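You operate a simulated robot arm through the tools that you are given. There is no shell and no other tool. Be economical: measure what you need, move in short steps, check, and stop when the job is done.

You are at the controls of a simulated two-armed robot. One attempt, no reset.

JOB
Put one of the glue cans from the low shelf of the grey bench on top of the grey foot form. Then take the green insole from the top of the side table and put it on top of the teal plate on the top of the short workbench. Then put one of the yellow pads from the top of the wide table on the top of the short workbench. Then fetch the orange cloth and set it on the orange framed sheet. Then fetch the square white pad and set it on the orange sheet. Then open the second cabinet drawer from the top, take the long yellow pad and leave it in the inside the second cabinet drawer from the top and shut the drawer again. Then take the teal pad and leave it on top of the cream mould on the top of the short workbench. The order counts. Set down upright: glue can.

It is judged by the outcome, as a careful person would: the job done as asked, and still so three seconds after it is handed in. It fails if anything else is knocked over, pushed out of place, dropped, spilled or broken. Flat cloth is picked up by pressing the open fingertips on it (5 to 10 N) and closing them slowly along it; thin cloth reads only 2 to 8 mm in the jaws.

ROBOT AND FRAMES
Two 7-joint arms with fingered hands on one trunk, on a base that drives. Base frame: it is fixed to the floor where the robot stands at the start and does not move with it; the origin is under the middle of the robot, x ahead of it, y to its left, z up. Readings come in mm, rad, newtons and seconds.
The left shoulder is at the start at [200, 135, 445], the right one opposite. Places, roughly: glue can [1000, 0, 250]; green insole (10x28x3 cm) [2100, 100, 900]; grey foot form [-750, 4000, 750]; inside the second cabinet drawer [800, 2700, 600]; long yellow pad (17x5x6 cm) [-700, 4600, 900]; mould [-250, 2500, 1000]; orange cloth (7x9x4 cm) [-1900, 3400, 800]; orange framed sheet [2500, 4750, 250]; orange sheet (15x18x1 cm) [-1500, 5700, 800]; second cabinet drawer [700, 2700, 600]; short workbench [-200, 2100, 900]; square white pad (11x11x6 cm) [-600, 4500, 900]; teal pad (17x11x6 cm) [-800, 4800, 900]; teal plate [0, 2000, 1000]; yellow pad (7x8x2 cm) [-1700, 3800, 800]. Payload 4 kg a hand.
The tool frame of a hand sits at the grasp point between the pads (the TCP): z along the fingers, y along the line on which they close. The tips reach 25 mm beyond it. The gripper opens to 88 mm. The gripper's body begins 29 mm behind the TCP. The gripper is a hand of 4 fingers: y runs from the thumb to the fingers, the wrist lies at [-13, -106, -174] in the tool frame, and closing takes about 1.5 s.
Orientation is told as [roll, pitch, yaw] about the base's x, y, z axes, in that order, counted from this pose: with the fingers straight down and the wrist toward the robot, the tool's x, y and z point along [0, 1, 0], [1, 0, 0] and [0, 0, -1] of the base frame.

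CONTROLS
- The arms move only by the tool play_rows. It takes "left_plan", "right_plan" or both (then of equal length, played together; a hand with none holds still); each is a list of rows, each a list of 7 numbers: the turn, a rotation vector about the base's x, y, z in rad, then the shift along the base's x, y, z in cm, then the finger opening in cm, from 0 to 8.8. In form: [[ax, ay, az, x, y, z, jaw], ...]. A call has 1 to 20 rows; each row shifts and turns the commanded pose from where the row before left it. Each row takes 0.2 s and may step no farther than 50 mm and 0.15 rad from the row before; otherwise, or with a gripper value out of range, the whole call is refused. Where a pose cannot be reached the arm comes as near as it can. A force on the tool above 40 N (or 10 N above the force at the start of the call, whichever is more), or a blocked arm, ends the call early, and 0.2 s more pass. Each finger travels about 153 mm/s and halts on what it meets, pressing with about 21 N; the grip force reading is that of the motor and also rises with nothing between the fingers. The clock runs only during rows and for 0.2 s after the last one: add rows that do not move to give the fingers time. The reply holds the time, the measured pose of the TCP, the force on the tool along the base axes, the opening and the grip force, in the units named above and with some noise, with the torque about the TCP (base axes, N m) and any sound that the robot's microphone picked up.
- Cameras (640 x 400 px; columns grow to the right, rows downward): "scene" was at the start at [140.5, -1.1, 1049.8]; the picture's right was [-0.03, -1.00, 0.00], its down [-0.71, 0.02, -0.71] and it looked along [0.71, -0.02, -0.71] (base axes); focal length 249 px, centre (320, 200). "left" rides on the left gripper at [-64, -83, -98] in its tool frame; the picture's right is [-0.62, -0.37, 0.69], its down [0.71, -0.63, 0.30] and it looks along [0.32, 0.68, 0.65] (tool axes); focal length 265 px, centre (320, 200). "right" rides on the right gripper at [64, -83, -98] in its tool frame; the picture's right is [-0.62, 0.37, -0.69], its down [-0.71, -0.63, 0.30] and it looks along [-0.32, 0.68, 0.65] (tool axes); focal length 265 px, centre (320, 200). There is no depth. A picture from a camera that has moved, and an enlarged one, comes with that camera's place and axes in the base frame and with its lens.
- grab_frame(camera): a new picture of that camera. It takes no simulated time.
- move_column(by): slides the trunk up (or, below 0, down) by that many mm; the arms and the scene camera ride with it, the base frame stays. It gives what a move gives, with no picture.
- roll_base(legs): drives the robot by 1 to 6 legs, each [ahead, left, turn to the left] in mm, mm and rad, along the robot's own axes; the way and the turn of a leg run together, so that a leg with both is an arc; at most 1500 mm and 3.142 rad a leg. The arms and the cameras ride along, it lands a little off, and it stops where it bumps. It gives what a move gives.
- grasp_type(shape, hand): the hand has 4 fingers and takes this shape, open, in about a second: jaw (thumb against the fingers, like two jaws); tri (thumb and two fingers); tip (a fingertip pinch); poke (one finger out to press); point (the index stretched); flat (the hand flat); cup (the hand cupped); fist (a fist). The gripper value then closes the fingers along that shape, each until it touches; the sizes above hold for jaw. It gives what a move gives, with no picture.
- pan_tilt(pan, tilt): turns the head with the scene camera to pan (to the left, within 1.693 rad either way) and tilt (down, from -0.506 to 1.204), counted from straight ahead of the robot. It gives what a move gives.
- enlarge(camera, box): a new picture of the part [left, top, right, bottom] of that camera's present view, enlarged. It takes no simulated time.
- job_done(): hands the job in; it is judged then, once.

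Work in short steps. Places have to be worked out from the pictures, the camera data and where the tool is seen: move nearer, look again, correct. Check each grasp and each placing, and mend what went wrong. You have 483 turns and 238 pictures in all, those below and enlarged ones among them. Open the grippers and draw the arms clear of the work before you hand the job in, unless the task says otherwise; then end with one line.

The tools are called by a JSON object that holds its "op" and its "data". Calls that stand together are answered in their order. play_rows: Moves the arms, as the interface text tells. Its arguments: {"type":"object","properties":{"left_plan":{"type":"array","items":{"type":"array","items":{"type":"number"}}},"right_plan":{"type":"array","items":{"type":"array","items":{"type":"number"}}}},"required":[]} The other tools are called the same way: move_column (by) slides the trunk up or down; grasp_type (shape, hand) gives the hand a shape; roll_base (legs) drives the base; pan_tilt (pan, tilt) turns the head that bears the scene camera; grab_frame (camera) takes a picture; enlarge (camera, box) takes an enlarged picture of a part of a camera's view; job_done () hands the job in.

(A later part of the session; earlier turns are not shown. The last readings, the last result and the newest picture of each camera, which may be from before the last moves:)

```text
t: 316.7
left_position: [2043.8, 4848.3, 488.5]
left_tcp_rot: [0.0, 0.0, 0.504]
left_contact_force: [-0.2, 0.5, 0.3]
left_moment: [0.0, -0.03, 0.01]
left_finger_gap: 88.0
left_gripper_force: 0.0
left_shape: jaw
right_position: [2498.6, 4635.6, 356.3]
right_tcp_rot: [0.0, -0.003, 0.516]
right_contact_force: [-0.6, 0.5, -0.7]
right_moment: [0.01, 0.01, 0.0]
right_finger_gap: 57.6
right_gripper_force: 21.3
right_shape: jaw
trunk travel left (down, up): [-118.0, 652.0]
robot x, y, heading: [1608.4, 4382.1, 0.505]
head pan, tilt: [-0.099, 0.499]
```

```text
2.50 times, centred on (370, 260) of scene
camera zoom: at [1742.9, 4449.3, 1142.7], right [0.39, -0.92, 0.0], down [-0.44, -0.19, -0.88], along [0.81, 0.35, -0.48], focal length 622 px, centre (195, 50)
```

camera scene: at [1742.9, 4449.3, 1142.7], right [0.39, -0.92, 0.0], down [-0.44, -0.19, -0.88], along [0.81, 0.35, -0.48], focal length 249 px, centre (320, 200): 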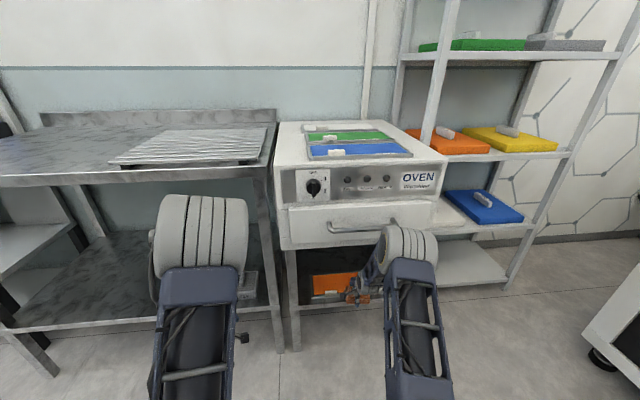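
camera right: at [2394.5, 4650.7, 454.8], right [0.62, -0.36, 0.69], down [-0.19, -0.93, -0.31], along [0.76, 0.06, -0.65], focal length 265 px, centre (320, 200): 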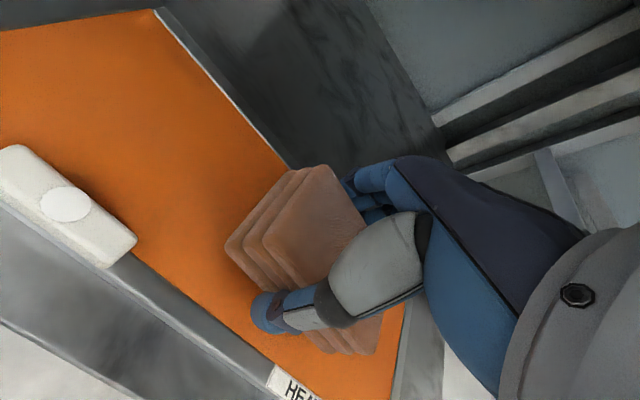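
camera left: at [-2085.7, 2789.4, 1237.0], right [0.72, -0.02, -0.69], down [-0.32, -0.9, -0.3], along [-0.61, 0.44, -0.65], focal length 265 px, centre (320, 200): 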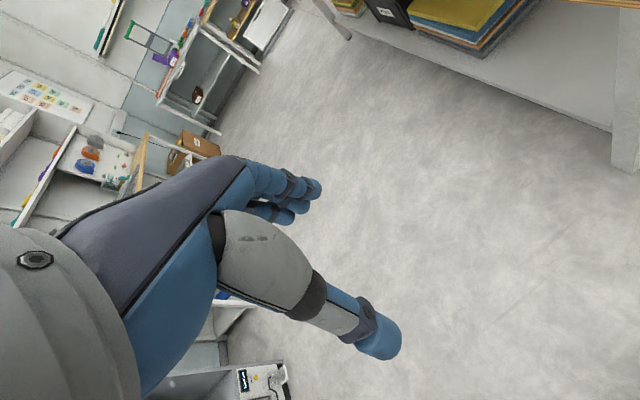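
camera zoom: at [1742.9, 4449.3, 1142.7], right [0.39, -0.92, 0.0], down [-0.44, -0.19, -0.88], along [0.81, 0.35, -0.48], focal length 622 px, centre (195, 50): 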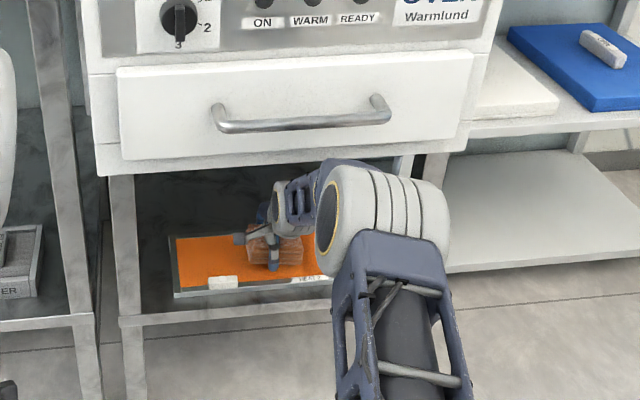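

Well over the orange area; shift 15 mm left and lower to contact.

{"op": "play_rows", "data": {"right_plan": [[0, 0, 0, -0.7, 1.3, -0.5, 3.8], [0, 0, 0, 0, 0, -0.7, 3.8], [0, 0, 0, 0, 0, -0.7, 3.8], [0, 0, 0, 0, 0, -0.5, 3.8], [0, 0, 0, 0, 0, -0.4, 3.8], [0, 0, 0, 0, 0, -0.4, 3.8]]}}

{"op": "grab_frame", "data": {"camera": "right"}}

```text
t: 317.5
left_position: [2042.1, 4848.7, 489.6]
left_tcp_rot: [-0.001, 0.0, 0.502]
left_contact_force: [0.1, 0.2, 0.0]
left_moment: [0.0, -0.01, 0.04]
left_finger_gap: 87.8
left_gripper_force: 0.1
left_shape: jaw
right_position: [2496.7, 4650.2, 347.2]
right_tcp_rot: [-0.001, -0.023, 0.513]
right_contact_force: [-4.0, -2.0, 13.3]
right_moment: [-0.35, 0.39, -0.07]
right_finger_gap: 56.6
right_gripper_force: 21.0
right_shape: jaw
trunk travel left (down, up): [-118.0, 652.0]
robot x, y, heading: [1609.4, 4382.1, 0.501]
head pan, tilt: [-0.099, 0.499]
stopped in row 4 (right hand): the force on the tool passed its limit at 45 N (the readings are from after the stop); the commanded pose is now the measured one
```

```text
133 pictures are left
camera right: at [2391.6, 4665.3, 443.8], right [0.61, -0.37, 0.7], down [-0.19, -0.93, -0.32], along [0.77, 0.06, -0.64], focal length 265 px, centre (320, 200)
```

right: 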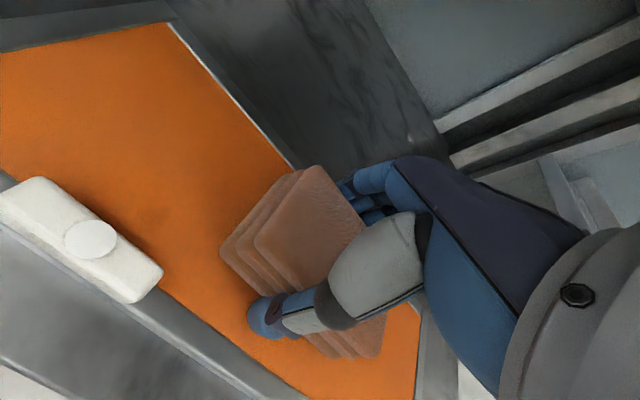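

On the sheet. Opening and rising slightly, then drawing straight out.

{"op": "play_rows", "data": {"right_plan": [[0, 0, 0, 0, 0, 0.2, 5.8], [0, 0, 0, 0, 0, 0, 6.6], [0, 0, 0, 0, 0, 0, 7.6], [0, 0, 0, 0, 0, 0, 8.8], [0, 0, 0, 0, 0, 0, 8.8], [0, 0, 0, 0, 0, 0.7, 8.8], [0, 0, 0, 0, 0, 1.5, 8.8]]}}

{"op": "grab_frame", "data": {"camera": "right"}}

```text
t: 319.1
left_position: [2041.9, 4848.2, 488.9]
left_tcp_rot: [0.0, -0.001, 0.505]
left_contact_force: [-0.1, 0.5, 0.6]
left_moment: [0.0, 0.0, -0.03]
left_finger_gap: 87.9
left_gripper_force: 0.1
left_shape: jaw
right_position: [2495.0, 4648.8, 369.1]
right_tcp_rot: [0.001, -0.018, 0.515]
right_contact_force: [-0.4, 1.2, 0.5]
right_moment: [-0.02, 0.01, -0.01]
right_finger_gap: 87.7
right_gripper_force: 0.0
right_shape: jaw
trunk travel left (down, up): [-118.0, 652.0]
robot x, y, heading: [1606.9, 4383.4, 0.504]
head pan, tilt: [-0.099, 0.499]
```

```text
132 pictures are left
camera right: at [2391.1, 4664.4, 465.4], right [0.61, -0.36, 0.7], down [-0.19, -0.93, -0.32], along [0.77, 0.06, -0.64], focal length 265 px, centre (320, 200)
```

right: 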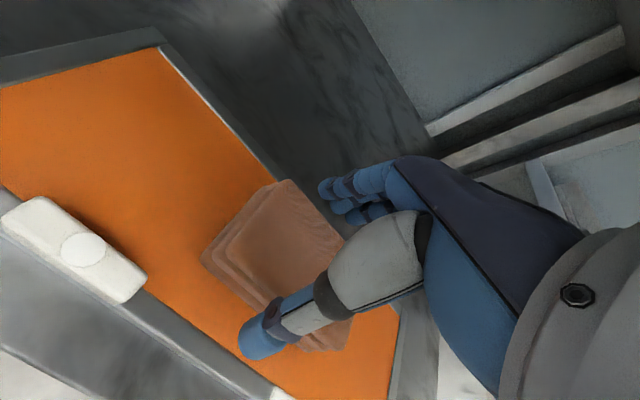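

Released. Raise carefully 28 mm more so the tips clear the stack.

{"op": "play_rows", "data": {"right_plan": [[0, 0, 0, 0, 0, 0.8, 8.8], [0, 0, 0, 0, 0, 0.8, 8.8], [0, 0, 0, 0, 0, 0.6, 8.8], [0, 0, 0, 0, 0, 0.5, 8.8]]}}

{"op": "grab_frame", "data": {"camera": "right"}}

```text
t: 320.1
left_position: [2043.7, 4848.0, 486.7]
left_tcp_rot: [0.002, 0.002, 0.505]
left_contact_force: [0.4, -0.4, -1.1]
left_moment: [0.01, 0.0, 0.03]
left_finger_gap: 87.8
left_gripper_force: 0.1
left_shape: jaw
right_position: [2490.3, 4647.7, 380.7]
right_tcp_rot: [0.003, 0.002, 0.515]
right_contact_force: [-0.1, 0.0, 0.0]
right_moment: [-0.01, -0.02, -0.03]
right_finger_gap: 87.6
right_gripper_force: 0.1
right_shape: jaw
trunk travel left (down, up): [-118.0, 652.0]
robot x, y, heading: [1610.2, 4382.4, 0.506]
head pan, tilt: [-0.099, 0.499]
```

```text
131 pictures are left
camera right: at [2387.4, 4663.0, 480.4], right [0.63, -0.36, 0.69], down [-0.2, -0.93, -0.3], along [0.75, 0.06, -0.66], focal length 265 px, centre (320, 200)
```

right: 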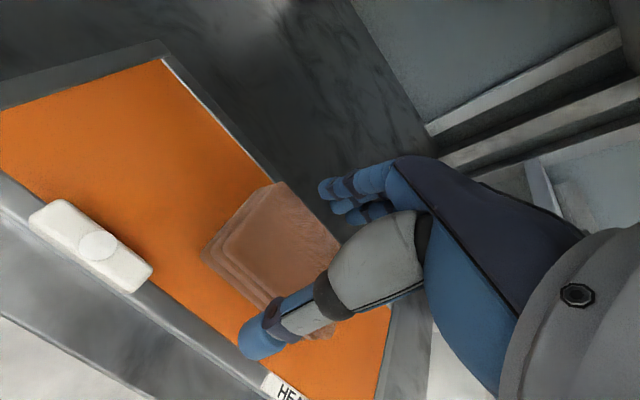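

Some part is near the oven underside, so instead I slide right along the stack's sides 90 mm, then withdraw.

{"op": "play_rows", "data": {"right_plan": [[0, 0, 0, 0.95, -1.75, -0.5, 8.8], [0, 0, 0, 0.95, -1.75, 0, 8.8], [0, 0, 0, 0.95, -1.75, 0, 8.8], [0, 0, 0, 0.95, -1.75, 0, 8.8], [0, 0, 0, 0.7, -1.3, 0, 8.8], [0, 0, 0, 0, 0, 0, 8.8]]}}

{"op": "grab_frame", "data": {"camera": "right"}}

```text
t: 321.5
left_position: [2043.3, 4847.7, 487.5]
left_tcp_rot: [0.0, 0.001, 0.505]
left_contact_force: [0.7, 0.8, 0.3]
left_moment: [0.02, -0.01, 0.0]
left_finger_gap: 88.0
left_gripper_force: 0.1
left_shape: jaw
right_position: [2537.8, 4568.1, 385.8]
right_tcp_rot: [0.004, -0.008, 0.517]
right_contact_force: [0.7, 0.3, 0.5]
right_moment: [-0.01, -0.01, 0.0]
right_finger_gap: 87.8
right_gripper_force: 0.1
right_shape: jaw
trunk travel left (down, up): [-118.0, 652.0]
robot x, y, heading: [1606.4, 4380.2, 0.503]
head pan, tilt: [-0.099, 0.499]
```

```text
130 pictures are left
camera right: at [2433.6, 4582.7, 483.6], right [0.62, -0.36, 0.69], down [-0.19, -0.93, -0.31], along [0.76, 0.06, -0.65], focal length 265 px, centre (320, 200)
```

right: 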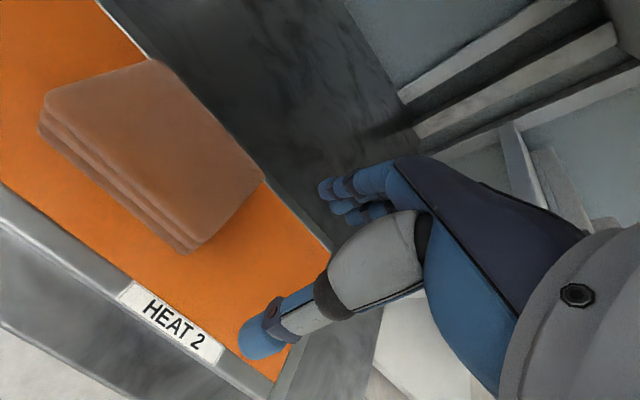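

Cloth sits on the framed sheet. I back straight out, retract and raise.

{"op": "roll_base", "data": {"legs": [[-500, 0, 0]]}}

{"op": "play_rows", "data": {"right_plan": [[0, 0, 0, -3.7, -1.4, 0, 8.8], [0, 0, 0, -3.7, -1.4, 0, 8.8], [0, 0, 0, -3.7, -1.4, 0, 8.8], [0, 0, 0, -3.7, -1.4, 0, 8.8], [0, 0, 0, -3.7, -1.4, 0, 8.8], [0, 0, 0, -3.0, -1.4, 0, 8.8]]}}

{"op": "move_column", "data": {"by": 400}}

{"op": "move_column", "data": {"by": 200}}

{"op": "grab_frame", "data": {"camera": "scene"}}

```text
t: 324.5
left_position: [1604.7, 4604.0, 488.3]
left_tcp_rot: [0.0, 0.001, 0.501]
left_contact_force: [-0.6, 0.0, 0.5]
left_moment: [-0.05, -0.03, 0.0]
left_finger_gap: 87.7
left_gripper_force: 0.0
left_shape: jaw
right_position: [2101.8, 4321.3, 391.0]
right_tcp_rot: [0.002, -0.019, 0.511]
right_contact_force: [-0.4, -0.2, 0.2]
right_moment: [-0.02, -0.02, 0.0]
right_finger_gap: 87.5
right_gripper_force: 0.0
right_shape: jaw
trunk travel left (down, up): [-118.0, 652.0]
robot x, y, heading: [1166.0, 4141.1, 0.499]
head pan, tilt: [-0.099, 0.499]
```

```text
t: 325.9
left_position: [1604.9, 4605.1, 488.5]
left_tcp_rot: [0.0, -0.001, 0.499]
left_contact_force: [-1.0, 0.4, 0.1]
left_moment: [0.04, -0.04, -0.02]
left_finger_gap: 87.8
left_gripper_force: 0.1
left_shape: jaw
right_position: [1885.3, 4238.1, 390.9]
right_tcp_rot: [0.0, -0.018, 0.51]
right_contact_force: [0.6, -1.3, 0.0]
right_moment: [-0.01, 0.01, -0.04]
right_finger_gap: 87.8
right_gripper_force: 0.1
right_shape: jaw
trunk travel left (down, up): [-118.0, 652.0]
robot x, y, heading: [1167.6, 4142.5, 0.5]
head pan, tilt: [-0.099, 0.499]
```

```text
t: 329.7
left_position: [1604.9, 4604.4, 888.5]
left_tcp_rot: [0.0, -0.001, 0.498]
left_contact_force: [0.4, -0.4, -0.1]
left_moment: [0.01, -0.01, -0.03]
left_finger_gap: 88.0
left_gripper_force: 0.1
left_shape: jaw
right_position: [1887.2, 4237.4, 791.1]
right_tcp_rot: [-0.002, -0.019, 0.511]
right_contact_force: [0.7, 0.2, 0.4]
right_moment: [0.03, -0.01, 0.04]
right_finger_gap: 87.7
right_gripper_force: 0.0
right_shape: jaw
trunk travel left (down, up): [-518.0, 252.0]
robot x, y, heading: [1164.6, 4143.7, 0.499]
head pan, tilt: [-0.099, 0.499]
```

```text
t: 331.9
left_position: [1604.7, 4605.9, 1087.5]
left_tcp_rot: [0.0, 0.0, 0.498]
left_contact_force: [-0.5, 0.7, -0.4]
left_moment: [0.0, -0.01, 0.0]
left_finger_gap: 87.9
left_gripper_force: 0.0
left_shape: jaw
right_position: [1886.5, 4238.4, 989.9]
right_tcp_rot: [0.0, -0.02, 0.511]
right_contact_force: [-0.5, 0.7, 0.4]
right_moment: [0.01, -0.02, 0.03]
right_finger_gap: 87.8
right_gripper_force: 0.0
right_shape: jaw
trunk travel left (down, up): [-718.0, 52.0]
robot x, y, heading: [1160.6, 4138.6, 0.498]
head pan, tilt: [-0.099, 0.499]
```

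```text
129 pictures are left
camera scene: at [1302.6, 4206.7, 1742.6], right [0.39, -0.92, 0.0], down [-0.44, -0.19, -0.88], along [0.81, 0.34, -0.48], focal length 249 px, centre (320, 200)
```

scene: 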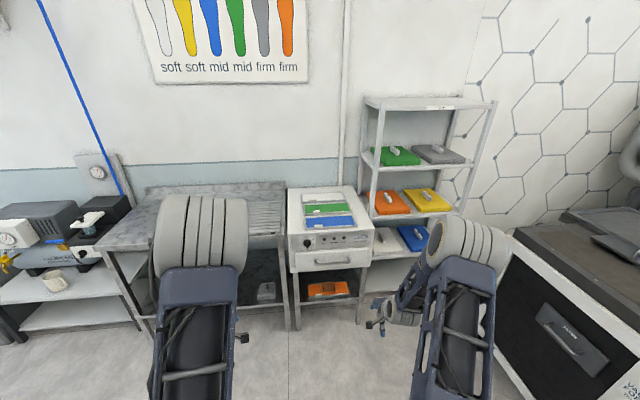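

Turn around to face the right end of the wide table.

{"op": "roll_base", "data": {"legs": [[0, 0, 3.14]]}}

{"op": "pan_tilt", "data": {"pan": -0.3, "tilt": 0.45}}

{"op": "grab_frame", "data": {"camera": "scene"}}

```text
t: 339.6
left_position: [731.1, 3675.4, 1088.7]
left_tcp_rot: [-0.001, 0.0, -2.636]
left_contact_force: [0.0, 0.0, 0.5]
left_moment: [0.06, 0.04, -0.03]
left_finger_gap: 87.7
left_gripper_force: 0.0
left_shape: jaw
right_position: [447.6, 4039.9, 990.3]
right_tcp_rot: [0.0, -0.018, -2.627]
right_contact_force: [0.1, 0.1, -0.4]
right_moment: [0.0, 0.02, 0.0]
right_finger_gap: 87.7
right_gripper_force: 0.1
right_shape: jaw
trunk travel left (down, up): [-718.0, 52.0]
robot x, y, heading: [1167.1, 4142.6, -2.631]
head pan, tilt: [-0.099, 0.499]
```

```text
t: 340.4
left_position: [731.7, 3674.9, 1087.2]
left_tcp_rot: [-0.001, 0.001, -2.635]
left_contact_force: [1.1, -0.7, -0.2]
left_moment: [0.01, 0.02, -0.03]
left_finger_gap: 87.8
left_gripper_force: 0.1
left_shape: jaw
right_position: [447.9, 4040.3, 990.5]
right_tcp_rot: [0.001, -0.019, -2.624]
right_contact_force: [1.3, -0.1, -0.3]
right_moment: [-0.04, -0.01, 0.0]
right_finger_gap: 87.8
right_gripper_force: 0.1
right_shape: jaw
trunk travel left (down, up): [-718.0, 52.0]
robot x, y, heading: [1162.7, 4138.2, -2.638]
head pan, tilt: [-0.3, 0.45]
```

```text
128 pictures are left
camera scene: at [1023.4, 4094.4, 1747.1], right [-0.21, 0.98, 0.0], down [0.43, 0.09, -0.9], along [-0.88, -0.18, -0.44], focal length 249 px, centre (320, 200)
```

scene: 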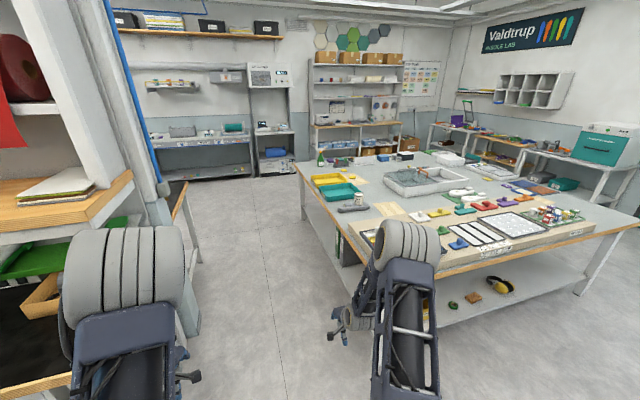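

Good overview of the table's right end. Enlarging the board region and the far end.

{"op": "enlarge", "data": {"camera": "scene", "box": [340, 150, 620, 300]}}

{"op": "enlarge", "data": {"camera": "scene", "box": [460, 150, 620, 240]}}

```text
2.29 times, centred on (480, 225) of scene
camera zoom: at [1023.4, 4094.4, 1747.1], right [-0.21, 0.98, 0.0], down [0.43, 0.09, -0.9], along [-0.88, -0.18, -0.44], focal length 569 px, centre (-46, 143)
```

zoom: 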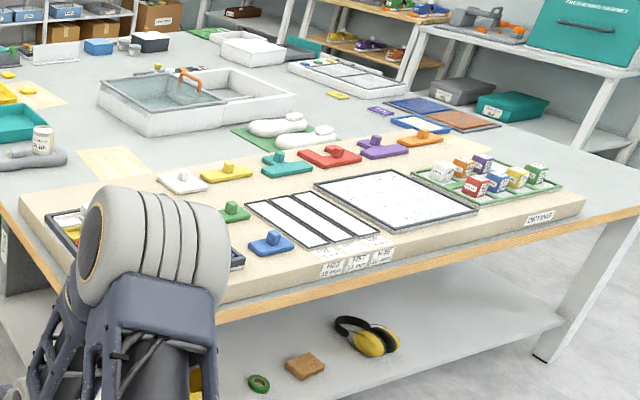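

```text
4.00 times, centred on (540, 195) of scene
camera zoom: at [1023.4, 4094.4, 1747.1], right [-0.21, 0.98, 0.0], down [0.43, 0.09, -0.9], along [-0.88, -0.18, -0.44], focal length 996 px, centre (-560, 220)
```

zoom: 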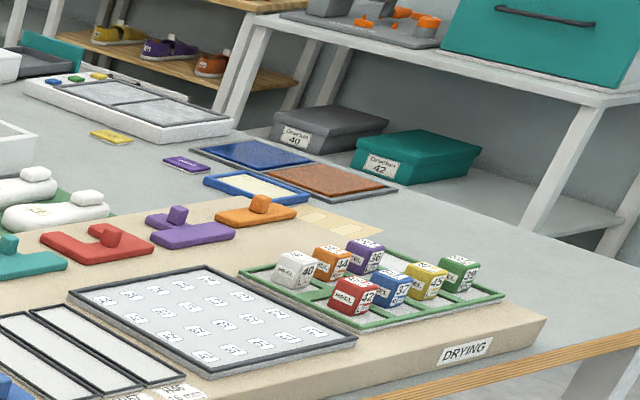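

Identified: knobbed pads on the cream board (white square, long yellow, teal), and the orange sheet beside the blue one at the far end. I move alongside the table's right end for the white pad.

{"op": "roll_base", "data": {"legs": [[0, -976, 0], [520, 0, 0]]}}

{"op": "pan_tilt", "data": {"pan": -0.2, "tilt": 0.7}}

{"op": "grab_frame", "data": {"camera": "scene"}}

{"op": "grab_frame", "data": {"camera": "right"}}

```text
t: 348.1
left_position: [-202.6, 4281.3, 1087.5]
left_tcp_rot: [-0.001, 0.001, -2.635]
left_contact_force: [0.3, 0.1, -0.4]
left_moment: [-0.01, -0.02, -0.01]
left_finger_gap: 87.6
left_gripper_force: 0.1
left_shape: jaw
right_position: [-486.9, 4646.0, 989.5]
right_tcp_rot: [0.001, -0.019, -2.624]
right_contact_force: [-1.1, -0.3, 0.1]
right_moment: [-0.02, -0.01, 0.02]
right_finger_gap: 88.0
right_gripper_force: 0.0
right_shape: jaw
trunk travel left (down, up): [-718.0, 52.0]
robot x, y, heading: [233.1, 4748.5, -2.635]
head pan, tilt: [-0.3, 0.45]
```

```text
t: 348.9
left_position: [-202.4, 4281.2, 1088.2]
left_tcp_rot: [0.0, 0.0, -2.634]
left_contact_force: [0.0, 0.6, -0.2]
left_moment: [-0.02, -0.03, -0.01]
left_finger_gap: 87.6
left_gripper_force: 0.0
left_shape: jaw
right_position: [-485.9, 4646.2, 991.3]
right_tcp_rot: [0.0, -0.019, -2.624]
right_contact_force: [0.9, 0.3, 0.6]
right_moment: [-0.01, -0.01, -0.01]
right_finger_gap: 87.6
right_gripper_force: 0.1
right_shape: jaw
trunk travel left (down, up): [-718.0, 52.0]
robot x, y, heading: [233.1, 4744.0, -2.638]
head pan, tilt: [-0.201, 0.7]
```

```text
125 pictures are left
camera scene: at [98.9, 4694.1, 1725.0], right [-0.3, 0.95, 0.0], down [0.61, 0.19, -0.77], along [-0.73, -0.23, -0.64], focal length 249 px, centre (320, 200)
```

scene: 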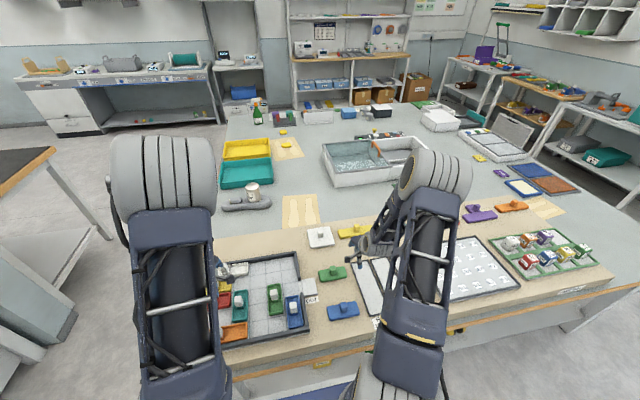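

```text
124 pictures are left
camera right: at [-379.2, 4632.9, 1087.6], right [-0.61, 0.36, 0.7], down [0.19, 0.93, -0.32], along [-0.77, -0.06, -0.64], focal length 265 px, centre (320, 200)
```

right: 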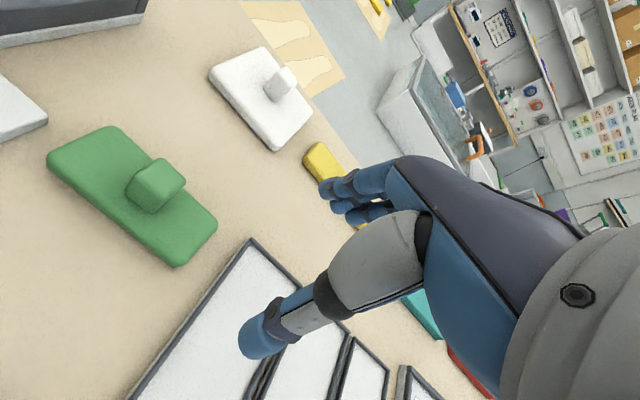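

Enlarging the white pad and its knob.

{"op": "enlarge", "data": {"camera": "right", "box": [200, 30, 360, 160]}}

```text
3.08 times, centred on (280, 95) of right
camera zoom: at [-379.2, 4632.9, 1087.6], right [-0.61, 0.36, 0.7], down [0.19, 0.93, -0.32], along [-0.77, -0.06, -0.64], focal length 817 px, centre (443, 523)
```

zoom: 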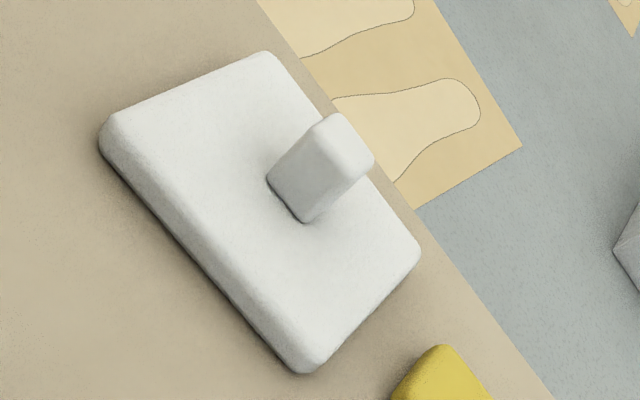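

Knob centre ≈ (-626,4464), top ≈ 905. Moving the hand over it with a 65 mm gap.

{"op": "play_rows", "data": {"right_plan": [[0, 0, 0, -2.8, -3.6, 0, 6.5], [0, 0, 0, -2.8, -3.6, 0, 6.5], [0, 0, 0, -2.8, -3.6, -1, 6.5], [0, 0, 0, -2.8, -3.6, -1, 6.5], [0, 0, 0, -2.7, -3.7, -2, 6.5], [0, 0, 0, 0, 0, -1.5, 6.5], [0, 0, 0, 0, 0, 0, 6.5]]}}

{"op": "grab_frame", "data": {"camera": "right"}}

```text
t: 350.5
left_position: [-200.9, 4281.7, 1088.7]
left_tcp_rot: [-0.001, -0.002, -2.636]
left_contact_force: [0.4, 0.1, 0.2]
left_moment: [-0.01, -0.02, 0.04]
left_finger_gap: 87.9
left_gripper_force: 0.0
left_shape: jaw
right_position: [-624.9, 4465.9, 934.4]
right_tcp_rot: [0.001, -0.019, -2.626]
right_contact_force: [-1.2, -1.0, -0.3]
right_moment: [0.0, 0.01, 0.0]
right_finger_gap: 65.3
right_gripper_force: 0.0
right_shape: jaw
trunk travel left (down, up): [-718.0, 52.0]
robot x, y, heading: [235.5, 4749.7, -2.633]
head pan, tilt: [-0.201, 0.7]
```

```text
122 pictures are left
camera right: at [-518.2, 4451.5, 1031.8], right [-0.61, 0.36, 0.7], down [0.19, 0.93, -0.32], along [-0.77, -0.06, -0.64], focal length 265 px, centre (320, 200)
```

right: 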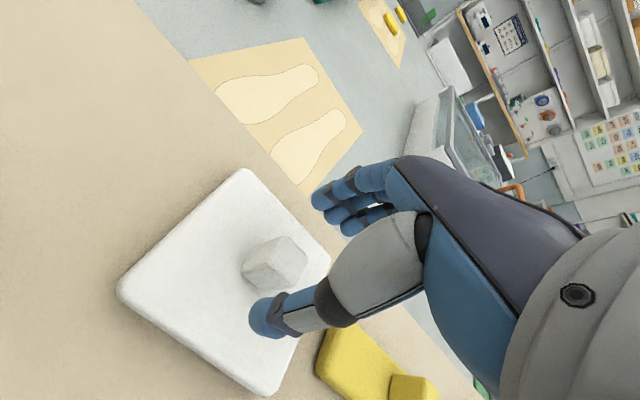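

Knob exactly under the TCP. Descending.

{"op": "play_rows", "data": {"right_plan": [[0, 0, 0, 0, 0, -1.5, 6.5], [0, 0, 0, 0, 0, -1.0, 6.5], [0, 0, 0, 0, 0, -0.5, 6.5], [0, 0, 0, 0, 0, -0.4, 6.5], [0, 0, 0, 0, 0, -0.4, 6.5], [0, 0, 0, 0, 0, 0, 6.5]]}}

{"op": "grab_frame", "data": {"camera": "right"}}

```text
t: 351.9
left_position: [-199.9, 4281.5, 1088.5]
left_tcp_rot: [0.001, -0.003, -2.635]
left_contact_force: [0.7, -0.6, -0.3]
left_moment: [0.02, -0.02, 0.0]
left_finger_gap: 87.9
left_gripper_force: 0.1
left_shape: jaw
right_position: [-627.8, 4464.1, 904.1]
right_tcp_rot: [-0.001, -0.03, -2.625]
right_contact_force: [-2.8, -1.5, 35.9]
right_moment: [0.69, -1.44, -0.02]
right_finger_gap: 65.4
right_gripper_force: 0.1
right_shape: jaw
trunk travel left (down, up): [-718.0, 52.0]
robot x, y, heading: [230.6, 4748.5, -2.632]
head pan, tilt: [-0.201, 0.7]
```

```text
121 pictures are left
camera right: at [-520.1, 4450.5, 999.0], right [-0.61, 0.37, 0.7], down [0.19, 0.93, -0.32], along [-0.77, -0.06, -0.63], focal length 265 px, centre (320, 200)
```

right: 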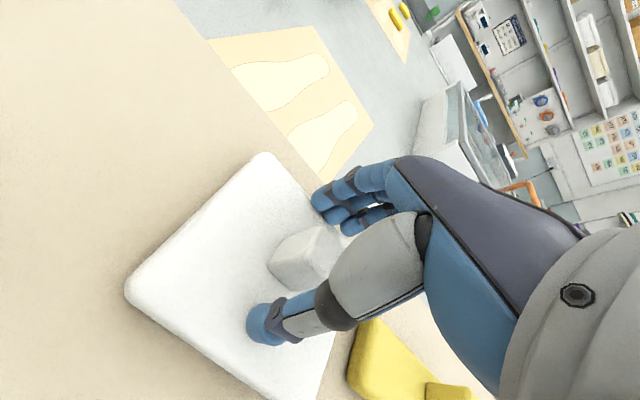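

Tips on the pad. Up 4 mm and close on the knob.

{"op": "play_rows", "data": {"right_plan": [[0, 0, 0, 0, 0, 0.6, 6.2], [0, 0, 0, 0, 0, 0, 5.0], [0, 0, 0, 0, 0, 0, 3.5], [0, 0, 0, 0, 0, 0, 1.5], [0, 0, 0, 0, 0, 0, 1.0], [0, 0, 0, 0, 0, 0, 1.0], [0, 0, 0, 0, 0, 0, 1.0]]}}

{"op": "grab_frame", "data": {"camera": "right"}}

```text
t: 353.5
left_position: [-201.1, 4281.4, 1089.4]
left_tcp_rot: [-0.001, 0.002, -2.635]
left_contact_force: [-0.3, -0.1, -0.4]
left_moment: [0.0, 0.0, 0.02]
left_finger_gap: 87.8
left_gripper_force: 0.0
left_shape: jaw
right_position: [-624.9, 4466.0, 903.4]
right_tcp_rot: [0.0, -0.019, -2.626]
right_contact_force: [-2.4, 1.7, 13.9]
right_moment: [-0.01, 0.01, -0.15]
right_finger_gap: 23.6
right_gripper_force: 20.8
right_shape: jaw
trunk travel left (down, up): [-718.0, 52.0]
robot x, y, heading: [237.3, 4749.1, -2.635]
head pan, tilt: [-0.201, 0.7]
```

```text
120 pictures are left
camera right: at [-518.2, 4452.3, 1000.8], right [-0.61, 0.36, 0.7], down [0.19, 0.93, -0.32], along [-0.77, -0.06, -0.64], focal length 265 px, centre (320, 200)
```

right: 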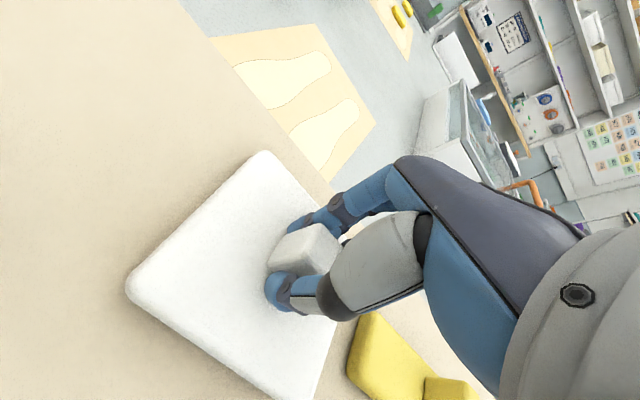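

Knob gripped at 24 mm. Lifting.

{"op": "play_rows", "data": {"right_plan": [[0, 0, 0, 0, 0, 1, 1.0], [0, 0, 0, 0, 0, 2, 1.0], [0, 0, 0, 0, 0, 3, 1.0], [0, 0, 0, 0, 0, 2, 1.0], [0, 0, 0, 0, 0, 0, 1.0]]}}

{"op": "grab_frame", "data": {"camera": "right"}}

```text
t: 354.7
left_position: [-201.5, 4282.3, 1087.1]
left_tcp_rot: [0.0, 0.0, -2.636]
left_contact_force: [0.2, 0.1, 0.3]
left_moment: [-0.02, -0.01, -0.01]
left_finger_gap: 87.7
left_gripper_force: 0.0
left_shape: jaw
right_position: [-624.2, 4465.2, 983.0]
right_tcp_rot: [0.0, -0.019, -2.625]
right_contact_force: [-0.2, -0.4, 0.0]
right_moment: [-0.01, 0.02, -0.04]
right_finger_gap: 21.1
right_gripper_force: 20.9
right_shape: jaw
trunk travel left (down, up): [-718.0, 52.0]
robot x, y, heading: [232.4, 4750.9, -2.638]
head pan, tilt: [-0.201, 0.7]
```

```text
119 pictures are left
camera right: at [-517.6, 4452.3, 1080.4], right [-0.62, 0.36, 0.7], down [0.19, 0.93, -0.32], along [-0.76, -0.06, -0.64], focal length 265 px, centre (320, 200)
```

right: 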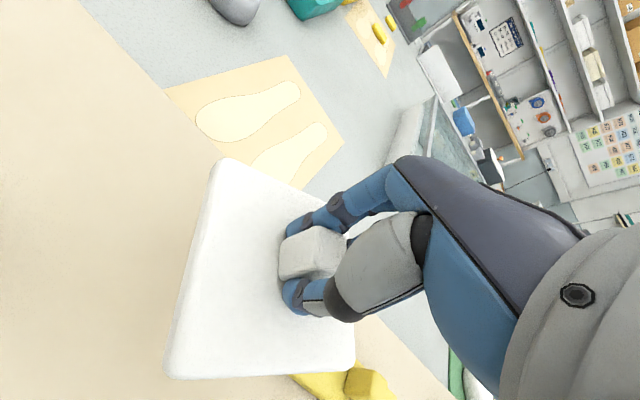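

Pad is up (turned a bit in yaw, level). I back off and strafe toward the table's far end, then look.

{"op": "roll_base", "data": {"legs": [[-350, 0, 0], [0, -1300, 0]]}}

{"op": "pan_tilt", "data": {"pan": -1.2, "tilt": 0.5}}

{"op": "grab_frame", "data": {"camera": "scene"}}

{"op": "grab_frame", "data": {"camera": "right"}}

```text
t: 363.2
left_position: [-534.0, 5593.9, 1087.8]
left_tcp_rot: [0.001, 0.001, -2.628]
left_contact_force: [1.0, 0.1, -1.0]
left_moment: [-0.01, -0.01, -0.02]
left_finger_gap: 87.8
left_gripper_force: 0.1
left_shape: jaw
right_position: [-957.2, 5775.5, 984.0]
right_tcp_rot: [0.001, -0.02, -2.62]
right_contact_force: [0.1, -0.2, -0.7]
right_moment: [0.02, 0.0, 0.0]
right_finger_gap: 20.6
right_gripper_force: 20.9
right_shape: jaw
trunk travel left (down, up): [-718.0, 52.0]
robot x, y, heading: [-100.9, 6060.8, -2.629]
head pan, tilt: [-0.201, 0.7]
```

```text
t: 364.4
left_position: [-533.6, 5594.3, 1087.9]
left_tcp_rot: [-0.001, 0.001, -2.629]
left_contact_force: [0.8, 0.5, -0.8]
left_moment: [0.02, 0.02, 0.01]
left_finger_gap: 87.7
left_gripper_force: 0.1
left_shape: jaw
right_position: [-957.8, 5774.6, 983.0]
right_tcp_rot: [0.001, -0.019, -2.62]
right_contact_force: [0.3, 0.5, -1.0]
right_moment: [-0.03, 0.0, -0.01]
right_finger_gap: 20.6
right_gripper_force: 21.6
right_shape: jaw
trunk travel left (down, up): [-718.0, 52.0]
robot x, y, heading: [-103.6, 6064.9, -2.628]
head pan, tilt: [-1.201, 0.499]
```

```text
118 pictures are left
camera scene: at [-225.0, 6092.3, 1742.7], right [0.63, 0.77, 0.0], down [0.37, -0.3, -0.88], along [-0.68, 0.56, -0.48], focal length 249 px, centre (320, 200)
```

scene: 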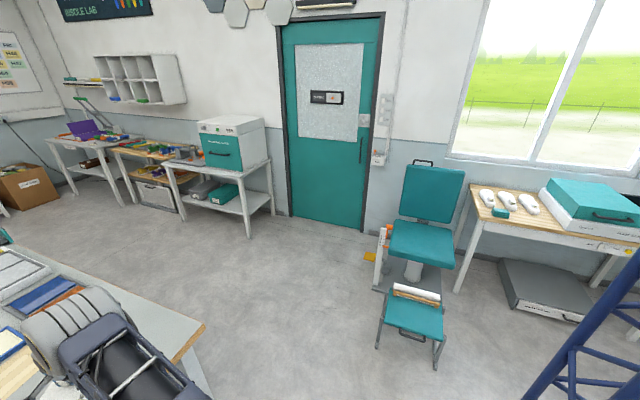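

```text
117 pictures are left
camera right: at [-850.6, 5762.9, 1080.4], right [-0.62, 0.36, 0.7], down [0.18, 0.93, -0.32], along [-0.76, -0.07, -0.64], focal length 265 px, centre (320, 200)
```

right: 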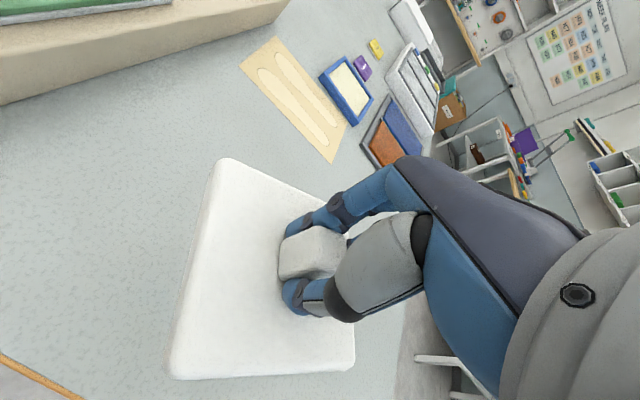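

Room is free at the far end; footstool at a≈6600. I go round the table corner.

{"op": "roll_base", "data": {"legs": [[0, -700, 0], [400, -220, 0], [0, -80, 0], [780, 0, 0]]}}

{"op": "pan_tilt", "data": {"pan": 1.2, "tilt": 0.5}}

{"op": "grab_frame", "data": {"camera": "scene"}}

```text
t: 370.9
left_position: [-1341.5, 6194.3, 1088.6]
left_tcp_rot: [-0.001, 0.001, -2.632]
left_contact_force: [0.0, -0.1, -0.1]
left_moment: [0.03, -0.04, 0.01]
left_finger_gap: 87.9
left_gripper_force: 0.1
left_shape: jaw
right_position: [-1763.5, 6377.6, 983.3]
right_tcp_rot: [-0.002, -0.018, -2.623]
right_contact_force: [0.3, -0.1, -1.0]
right_moment: [0.01, 0.01, -0.01]
right_finger_gap: 20.6
right_gripper_force: 20.4
right_shape: jaw
trunk travel left (down, up): [-718.0, 52.0]
robot x, y, heading: [-910.3, 6660.7, -2.634]
head pan, tilt: [-1.201, 0.499]
stopped in leg 3: the robot was blocked; the commanded pose is now the measured one
```

```text
t: 373.1
left_position: [-1340.7, 6195.3, 1088.4]
left_tcp_rot: [0.001, -0.001, -2.634]
left_contact_force: [0.1, 0.4, 0.3]
left_moment: [0.01, 0.01, 0.01]
left_finger_gap: 87.6
left_gripper_force: 0.0
left_shape: jaw
right_position: [-1765.1, 6378.4, 983.0]
right_tcp_rot: [-0.003, -0.017, -2.623]
right_contact_force: [-0.3, -0.2, -0.7]
right_moment: [0.04, -0.01, 0.04]
right_finger_gap: 20.5
right_gripper_force: 20.9
right_shape: jaw
trunk travel left (down, up): [-718.0, 52.0]
robot x, y, heading: [-908.9, 6660.9, -2.634]
head pan, tilt: [1.201, 0.499]
```

```text
116 pictures are left
camera scene: at [-947.9, 6543.3, 1742.7], right [-0.99, -0.14, 0.0], down [-0.07, 0.47, -0.88], along [0.12, -0.87, -0.48], focal length 249 px, centre (320, 200)
```

scene: 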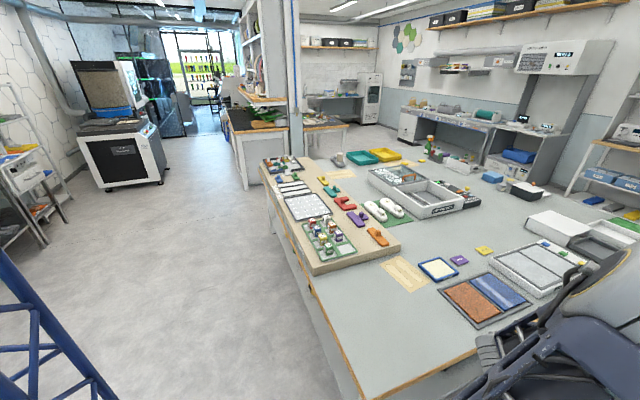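

Blocked while shifting right. I look at the right side to see what I touched.

{"op": "pan_tilt", "data": {"pan": -1.6, "tilt": 0.9}}

{"op": "grab_frame", "data": {"camera": "scene"}}

```text
t: 375.6
left_position: [-1340.5, 6194.1, 1088.2]
left_tcp_rot: [0.001, 0.0, -2.633]
left_contact_force: [0.2, 0.5, 0.8]
left_moment: [-0.02, 0.01, 0.0]
left_finger_gap: 87.9
left_gripper_force: 0.1
left_shape: jaw
right_position: [-1764.4, 6378.1, 983.0]
right_tcp_rot: [-0.002, -0.016, -2.622]
right_contact_force: [0.0, 0.0, 0.8]
right_moment: [0.0, 0.01, -0.04]
right_finger_gap: 20.4
right_gripper_force: 21.0
right_shape: jaw
trunk travel left (down, up): [-718.0, 52.0]
robot x, y, heading: [-911.7, 6662.1, -2.631]
head pan, tilt: [-1.6, 0.901]
```

```text
115 pictures are left
camera scene: at [-995.6, 6700.3, 1708.8], right [0.89, 0.46, 0.0], down [0.36, -0.69, -0.62], along [-0.29, 0.55, -0.78], focal length 249 px, centre (320, 200)
```

scene: 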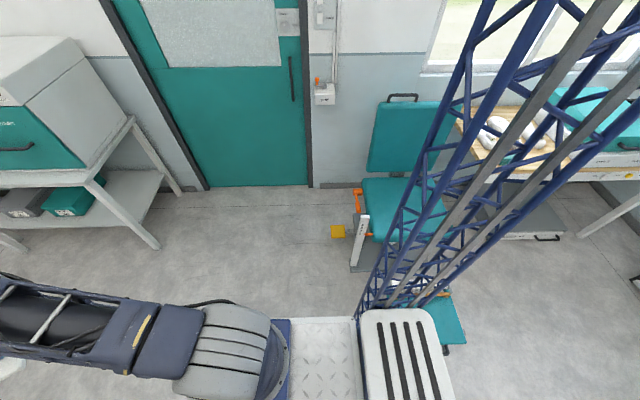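

The rear right corner of the base touched the footstool. I move away left/forward, then continue.

{"op": "roll_base", "data": {"legs": [[60, 20, 0], [400, 0, 0], [0, -110, 0], [320, 0, 0]]}}

{"op": "pan_tilt", "data": {"pan": -1.69, "tilt": 0.6}}

{"op": "grab_frame", "data": {"camera": "scene"}}

```text
t: 381.2
left_position: [-2064.8, 5889.0, 1087.5]
left_tcp_rot: [0.0, 0.0, -2.631]
left_contact_force: [0.4, 0.1, 0.0]
left_moment: [0.01, 0.01, -0.03]
left_finger_gap: 87.7
left_gripper_force: 0.1
left_shape: jaw
right_position: [-2488.9, 6071.0, 982.8]
right_tcp_rot: [-0.001, -0.016, -2.621]
right_contact_force: [-0.1, 0.3, -1.4]
right_moment: [-0.01, 0.04, 0.0]
right_finger_gap: 20.5
right_gripper_force: 21.2
right_shape: jaw
trunk travel left (down, up): [-718.0, 52.0]
robot x, y, heading: [-1634.0, 6358.4, -2.626]
head pan, tilt: [-1.6, 0.901]
```

```text
t: 382.0
left_position: [-2066.7, 5888.8, 1088.2]
left_tcp_rot: [0.001, 0.0, -2.632]
left_contact_force: [0.4, 0.0, 1.0]
left_moment: [-0.03, -0.01, -0.02]
left_finger_gap: 87.9
left_gripper_force: 0.0
left_shape: jaw
right_position: [-2490.2, 6071.0, 983.2]
right_tcp_rot: [0.0, -0.017, -2.621]
right_contact_force: [-0.4, -0.2, -1.1]
right_moment: [-0.01, -0.02, 0.03]
right_finger_gap: 20.4
right_gripper_force: 21.7
right_shape: jaw
trunk travel left (down, up): [-718.0, 52.0]
robot x, y, heading: [-1634.0, 6353.1, -2.629]
head pan, tilt: [-1.689, 0.6]
```

```text
114 pictures are left
camera scene: at [-1719.8, 6409.8, 1733.5], right [0.92, 0.38, 0.0], down [0.22, -0.52, -0.82], along [-0.32, 0.76, -0.57], focal length 249 px, centre (320, 200)
```

scene: 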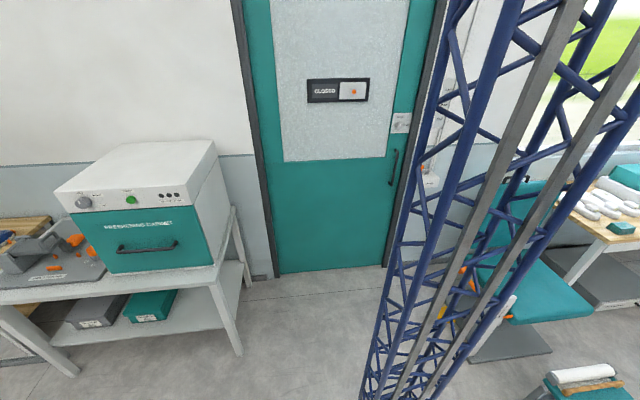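

Footstool is fine. Turning left to face the table's far end.

{"op": "roll_base", "data": {"legs": [[0, 0, 1.56]]}}

{"op": "pan_tilt", "data": {"pan": -0.2, "tilt": 0.75}}

{"op": "grab_frame", "data": {"camera": "scene"}}

{"op": "grab_frame", "data": {"camera": "right"}}

```text
t: 386.2
left_position: [-1167.2, 5920.0, 1088.2]
left_tcp_rot: [0.001, 0.001, -1.066]
left_contact_force: [-1.0, -0.3, 0.1]
left_moment: [-0.01, 0.02, 0.04]
left_finger_gap: 87.6
left_gripper_force: 0.0
left_shape: jaw
right_position: [-1353.7, 5497.2, 984.4]
right_tcp_rot: [-0.002, -0.018, -1.059]
right_contact_force: [-0.7, 0.5, -1.7]
right_moment: [0.05, 0.02, 0.02]
right_finger_gap: 20.5
right_gripper_force: 21.1
right_shape: jaw
trunk travel left (down, up): [-718.0, 52.0]
robot x, y, heading: [-1632.2, 6353.8, -1.066]
head pan, tilt: [-1.689, 0.6]
```

```text
t: 387.8
left_position: [-1166.7, 5920.6, 1087.5]
left_tcp_rot: [0.0, 0.0, -1.067]
left_contact_force: [0.5, -1.1, -0.7]
left_moment: [-0.01, -0.02, -0.02]
left_finger_gap: 87.7
left_gripper_force: 0.0
left_shape: jaw
right_position: [-1353.8, 5498.9, 983.8]
right_tcp_rot: [-0.002, -0.018, -1.057]
right_contact_force: [-0.7, 0.0, -0.4]
right_moment: [-0.01, 0.01, 0.01]
right_finger_gap: 20.1
right_gripper_force: 20.9
right_shape: jaw
trunk travel left (down, up): [-718.0, 52.0]
robot x, y, heading: [-1633.8, 6356.1, -1.062]
head pan, tilt: [-0.201, 0.75]
```

```text
113 pictures are left
camera scene: at [-1579.4, 6226.0, 1720.7], right [-0.95, -0.3, 0.0], down [-0.2, 0.65, -0.73], along [0.22, -0.7, -0.68], focal length 249 px, centre (320, 200)
```

scene: 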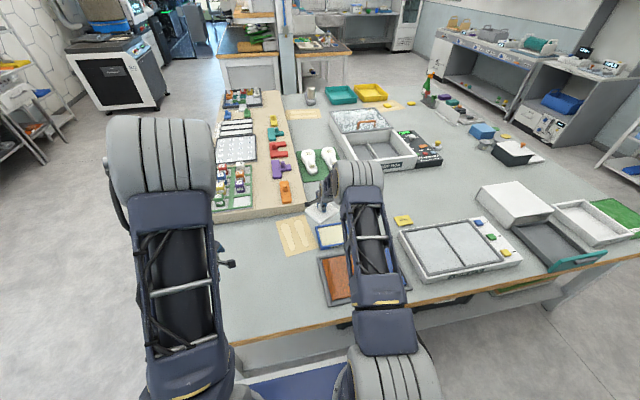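

```text
112 pictures are left
camera right: at [-1338.0, 5604.4, 1080.1], right [-0.36, -0.61, 0.7], down [-0.93, 0.19, -0.31], along [0.06, -0.77, -0.64], focal length 265 px, centre (320, 200)
```

right: 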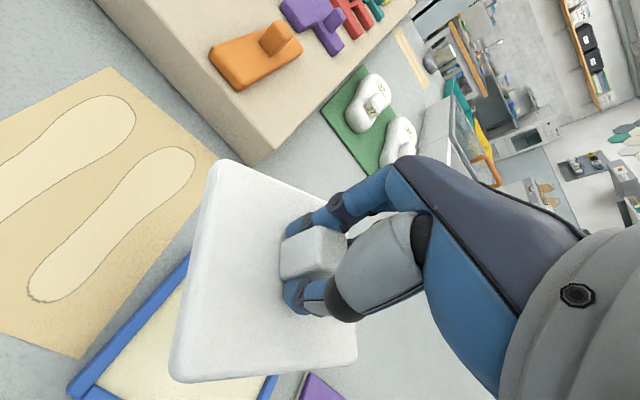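

Orange sheet at ≈(-1480,5705). I back up 240 mm so the held pad is over it.

{"op": "roll_base", "data": {"legs": [[-235, 0, 0]]}}

{"op": "grab_frame", "data": {"camera": "right"}}

{"op": "enlarge", "data": {"camera": "scene", "box": [260, 150, 440, 280]}}

```text
t: 389.5
left_position: [-1282.4, 6126.7, 1087.1]
left_tcp_rot: [0.0, 0.0, -1.068]
left_contact_force: [0.2, 0.3, -0.2]
left_moment: [0.0, 0.04, 0.0]
left_finger_gap: 87.9
left_gripper_force: 0.3
left_shape: jaw
right_position: [-1468.2, 5704.4, 983.1]
right_tcp_rot: [-0.001, -0.019, -1.058]
right_contact_force: [0.0, -0.1, -0.2]
right_moment: [-0.01, -0.01, -0.01]
right_finger_gap: 20.5
right_gripper_force: 20.6
right_shape: jaw
trunk travel left (down, up): [-718.0, 52.0]
robot x, y, heading: [-1745.8, 6561.6, -1.067]
head pan, tilt: [-0.201, 0.75]
```

```text
111 pictures are left
camera right: at [-1452.9, 5810.2, 1080.0], right [-0.36, -0.61, 0.7], down [-0.93, 0.19, -0.31], along [0.06, -0.77, -0.64], focal length 265 px, centre (320, 200)
```

right: 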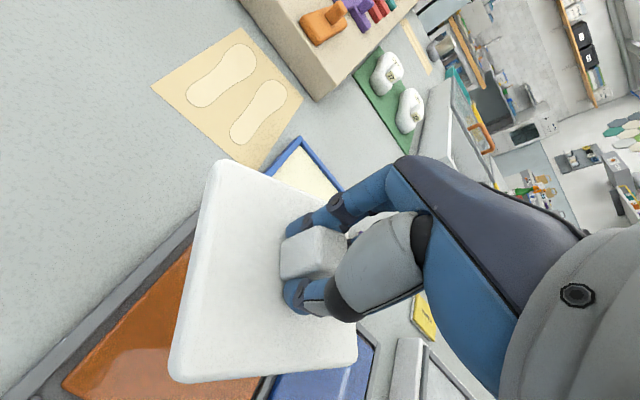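

```text
3.08 times, centred on (350, 215) of scene
camera zoom: at [-1693.5, 6432.0, 1720.7], right [-0.95, -0.3, 0.0], down [-0.2, 0.65, -0.73], along [0.22, -0.7, -0.68], focal length 766 px, centre (228, 154)
```

zoom: 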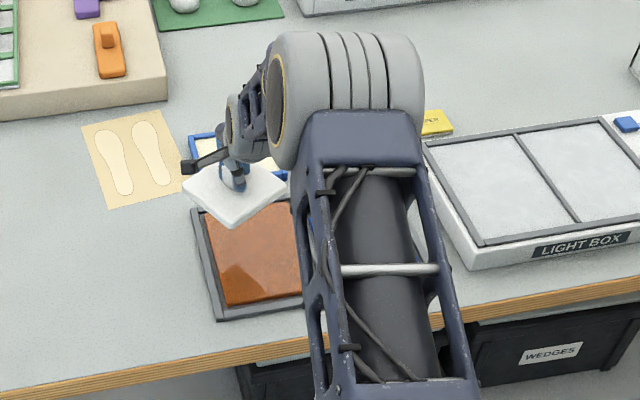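

Sheet centre ≈ (-1512,5674); pad is turned ≈34° relative to it. I move over and rotate −0.6 to align.

{"op": "play_rows", "data": {"right_plan": [[0, 0, -0.12, -0.8, -0.6, 0, 1.0], [0, 0, -0.12, -0.8, -0.6, 0, 1.0], [0, 0, -0.12, -0.8, -0.6, -1, 1.0], [0, 0, -0.12, -0.8, -0.6, -2, 1.0], [0, 0, -0.12, -0.8, -0.5, -2, 1.0], [0, 0, 0, 0, 0, -1.5, 1.0], [0, 0, 0, 0, 0, 0, 1.0]]}}

{"op": "grab_frame", "data": {"camera": "right"}}

{"op": "enlarge", "data": {"camera": "scene", "box": [260, 150, 440, 280]}}

```text
t: 391.1
left_position: [-1281.8, 6126.4, 1088.6]
left_tcp_rot: [0.001, 0.0, -1.068]
left_contact_force: [-0.6, 0.6, 0.5]
left_moment: [0.02, 0.01, 0.03]
left_finger_gap: 87.8
left_gripper_force: 0.2
left_shape: jaw
right_position: [-1508.4, 5674.1, 918.7]
right_tcp_rot: [-0.001, -0.017, -1.659]
right_contact_force: [0.4, 0.1, -0.3]
right_moment: [0.02, -0.03, 0.01]
right_finger_gap: 20.5
right_gripper_force: 20.4
right_shape: jaw
trunk travel left (down, up): [-718.0, 52.0]
robot x, y, heading: [-1745.7, 6563.5, -1.065]
head pan, tilt: [-0.201, 0.75]
```

```text
109 pictures are left
camera right: at [-1435.5, 5754.1, 1015.0], right [-0.65, -0.3, 0.7], down [-0.66, 0.69, -0.31], along [-0.39, -0.66, -0.64], focal length 265 px, centre (320, 200)
```

right: 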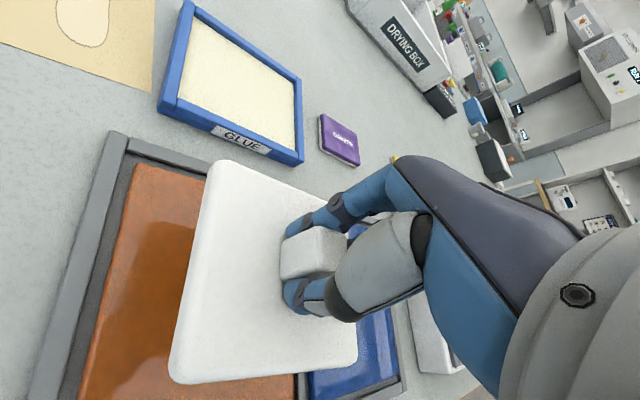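

```text
3.08 times, centred on (350, 215) of scene
camera zoom: at [-1693.5, 6432.1, 1720.7], right [-0.95, -0.3, 0.0], down [-0.2, 0.65, -0.73], along [0.22, -0.7, -0.68], focal length 766 px, centre (228, 154)
```

zoom: 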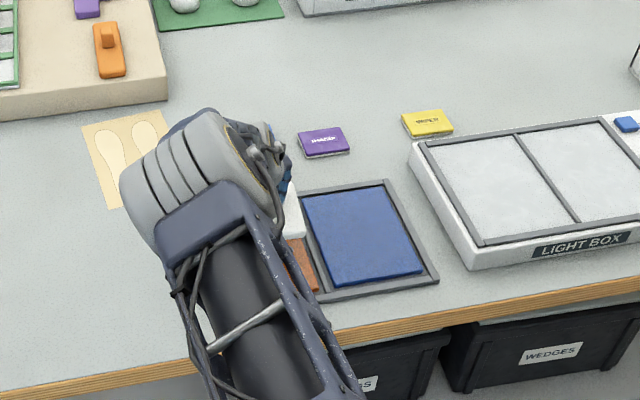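

Aligned over the sheet; shift 16 mm toward me and lower to contact.

{"op": "play_rows", "data": {"right_plan": [[0, 0, 0, -0.8, 1.5, -1.5, 1.0], [0, 0, 0, 0, 0, -1.5, 1.0], [0, 0, 0, 0, 0, -1.0, 1.0], [0, 0, 0, 0, 0, -0.6, 1.0], [0, 0, 0, 0, 0, -0.4, 1.0], [0, 0, 0, 0, 0, -0.4, 1.0], [0, 0, 0, 0, 0, -0.3, 1.0]]}}

{"op": "grab_frame", "data": {"camera": "right"}}

```text
t: 392.7
left_position: [-1281.9, 6126.2, 1088.9]
left_tcp_rot: [0.001, -0.002, -1.068]
left_contact_force: [0.0, 0.6, 0.5]
left_moment: [-0.04, -0.01, 0.0]
left_finger_gap: 87.8
left_gripper_force: 0.1
left_shape: jaw
right_position: [-1515.6, 5690.9, 862.1]
right_tcp_rot: [0.0, -0.017, -1.657]
right_contact_force: [0.3, -1.0, 0.1]
right_moment: [-0.03, 0.02, -0.01]
right_finger_gap: 20.3
right_gripper_force: 21.0
right_shape: jaw
trunk travel left (down, up): [-718.0, 52.0]
robot x, y, heading: [-1745.7, 6564.6, -1.065]
head pan, tilt: [-0.201, 0.75]
```

```text
107 pictures are left
camera right: at [-1443.3, 5769.6, 958.3], right [-0.65, -0.3, 0.7], down [-0.66, 0.68, -0.31], along [-0.39, -0.66, -0.64], focal length 265 px, centre (320, 200)
```

right: 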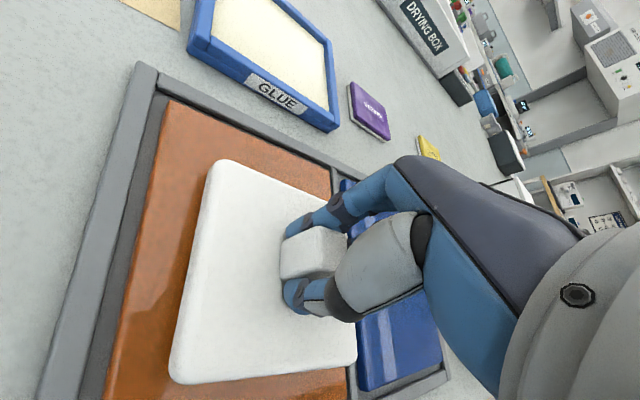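

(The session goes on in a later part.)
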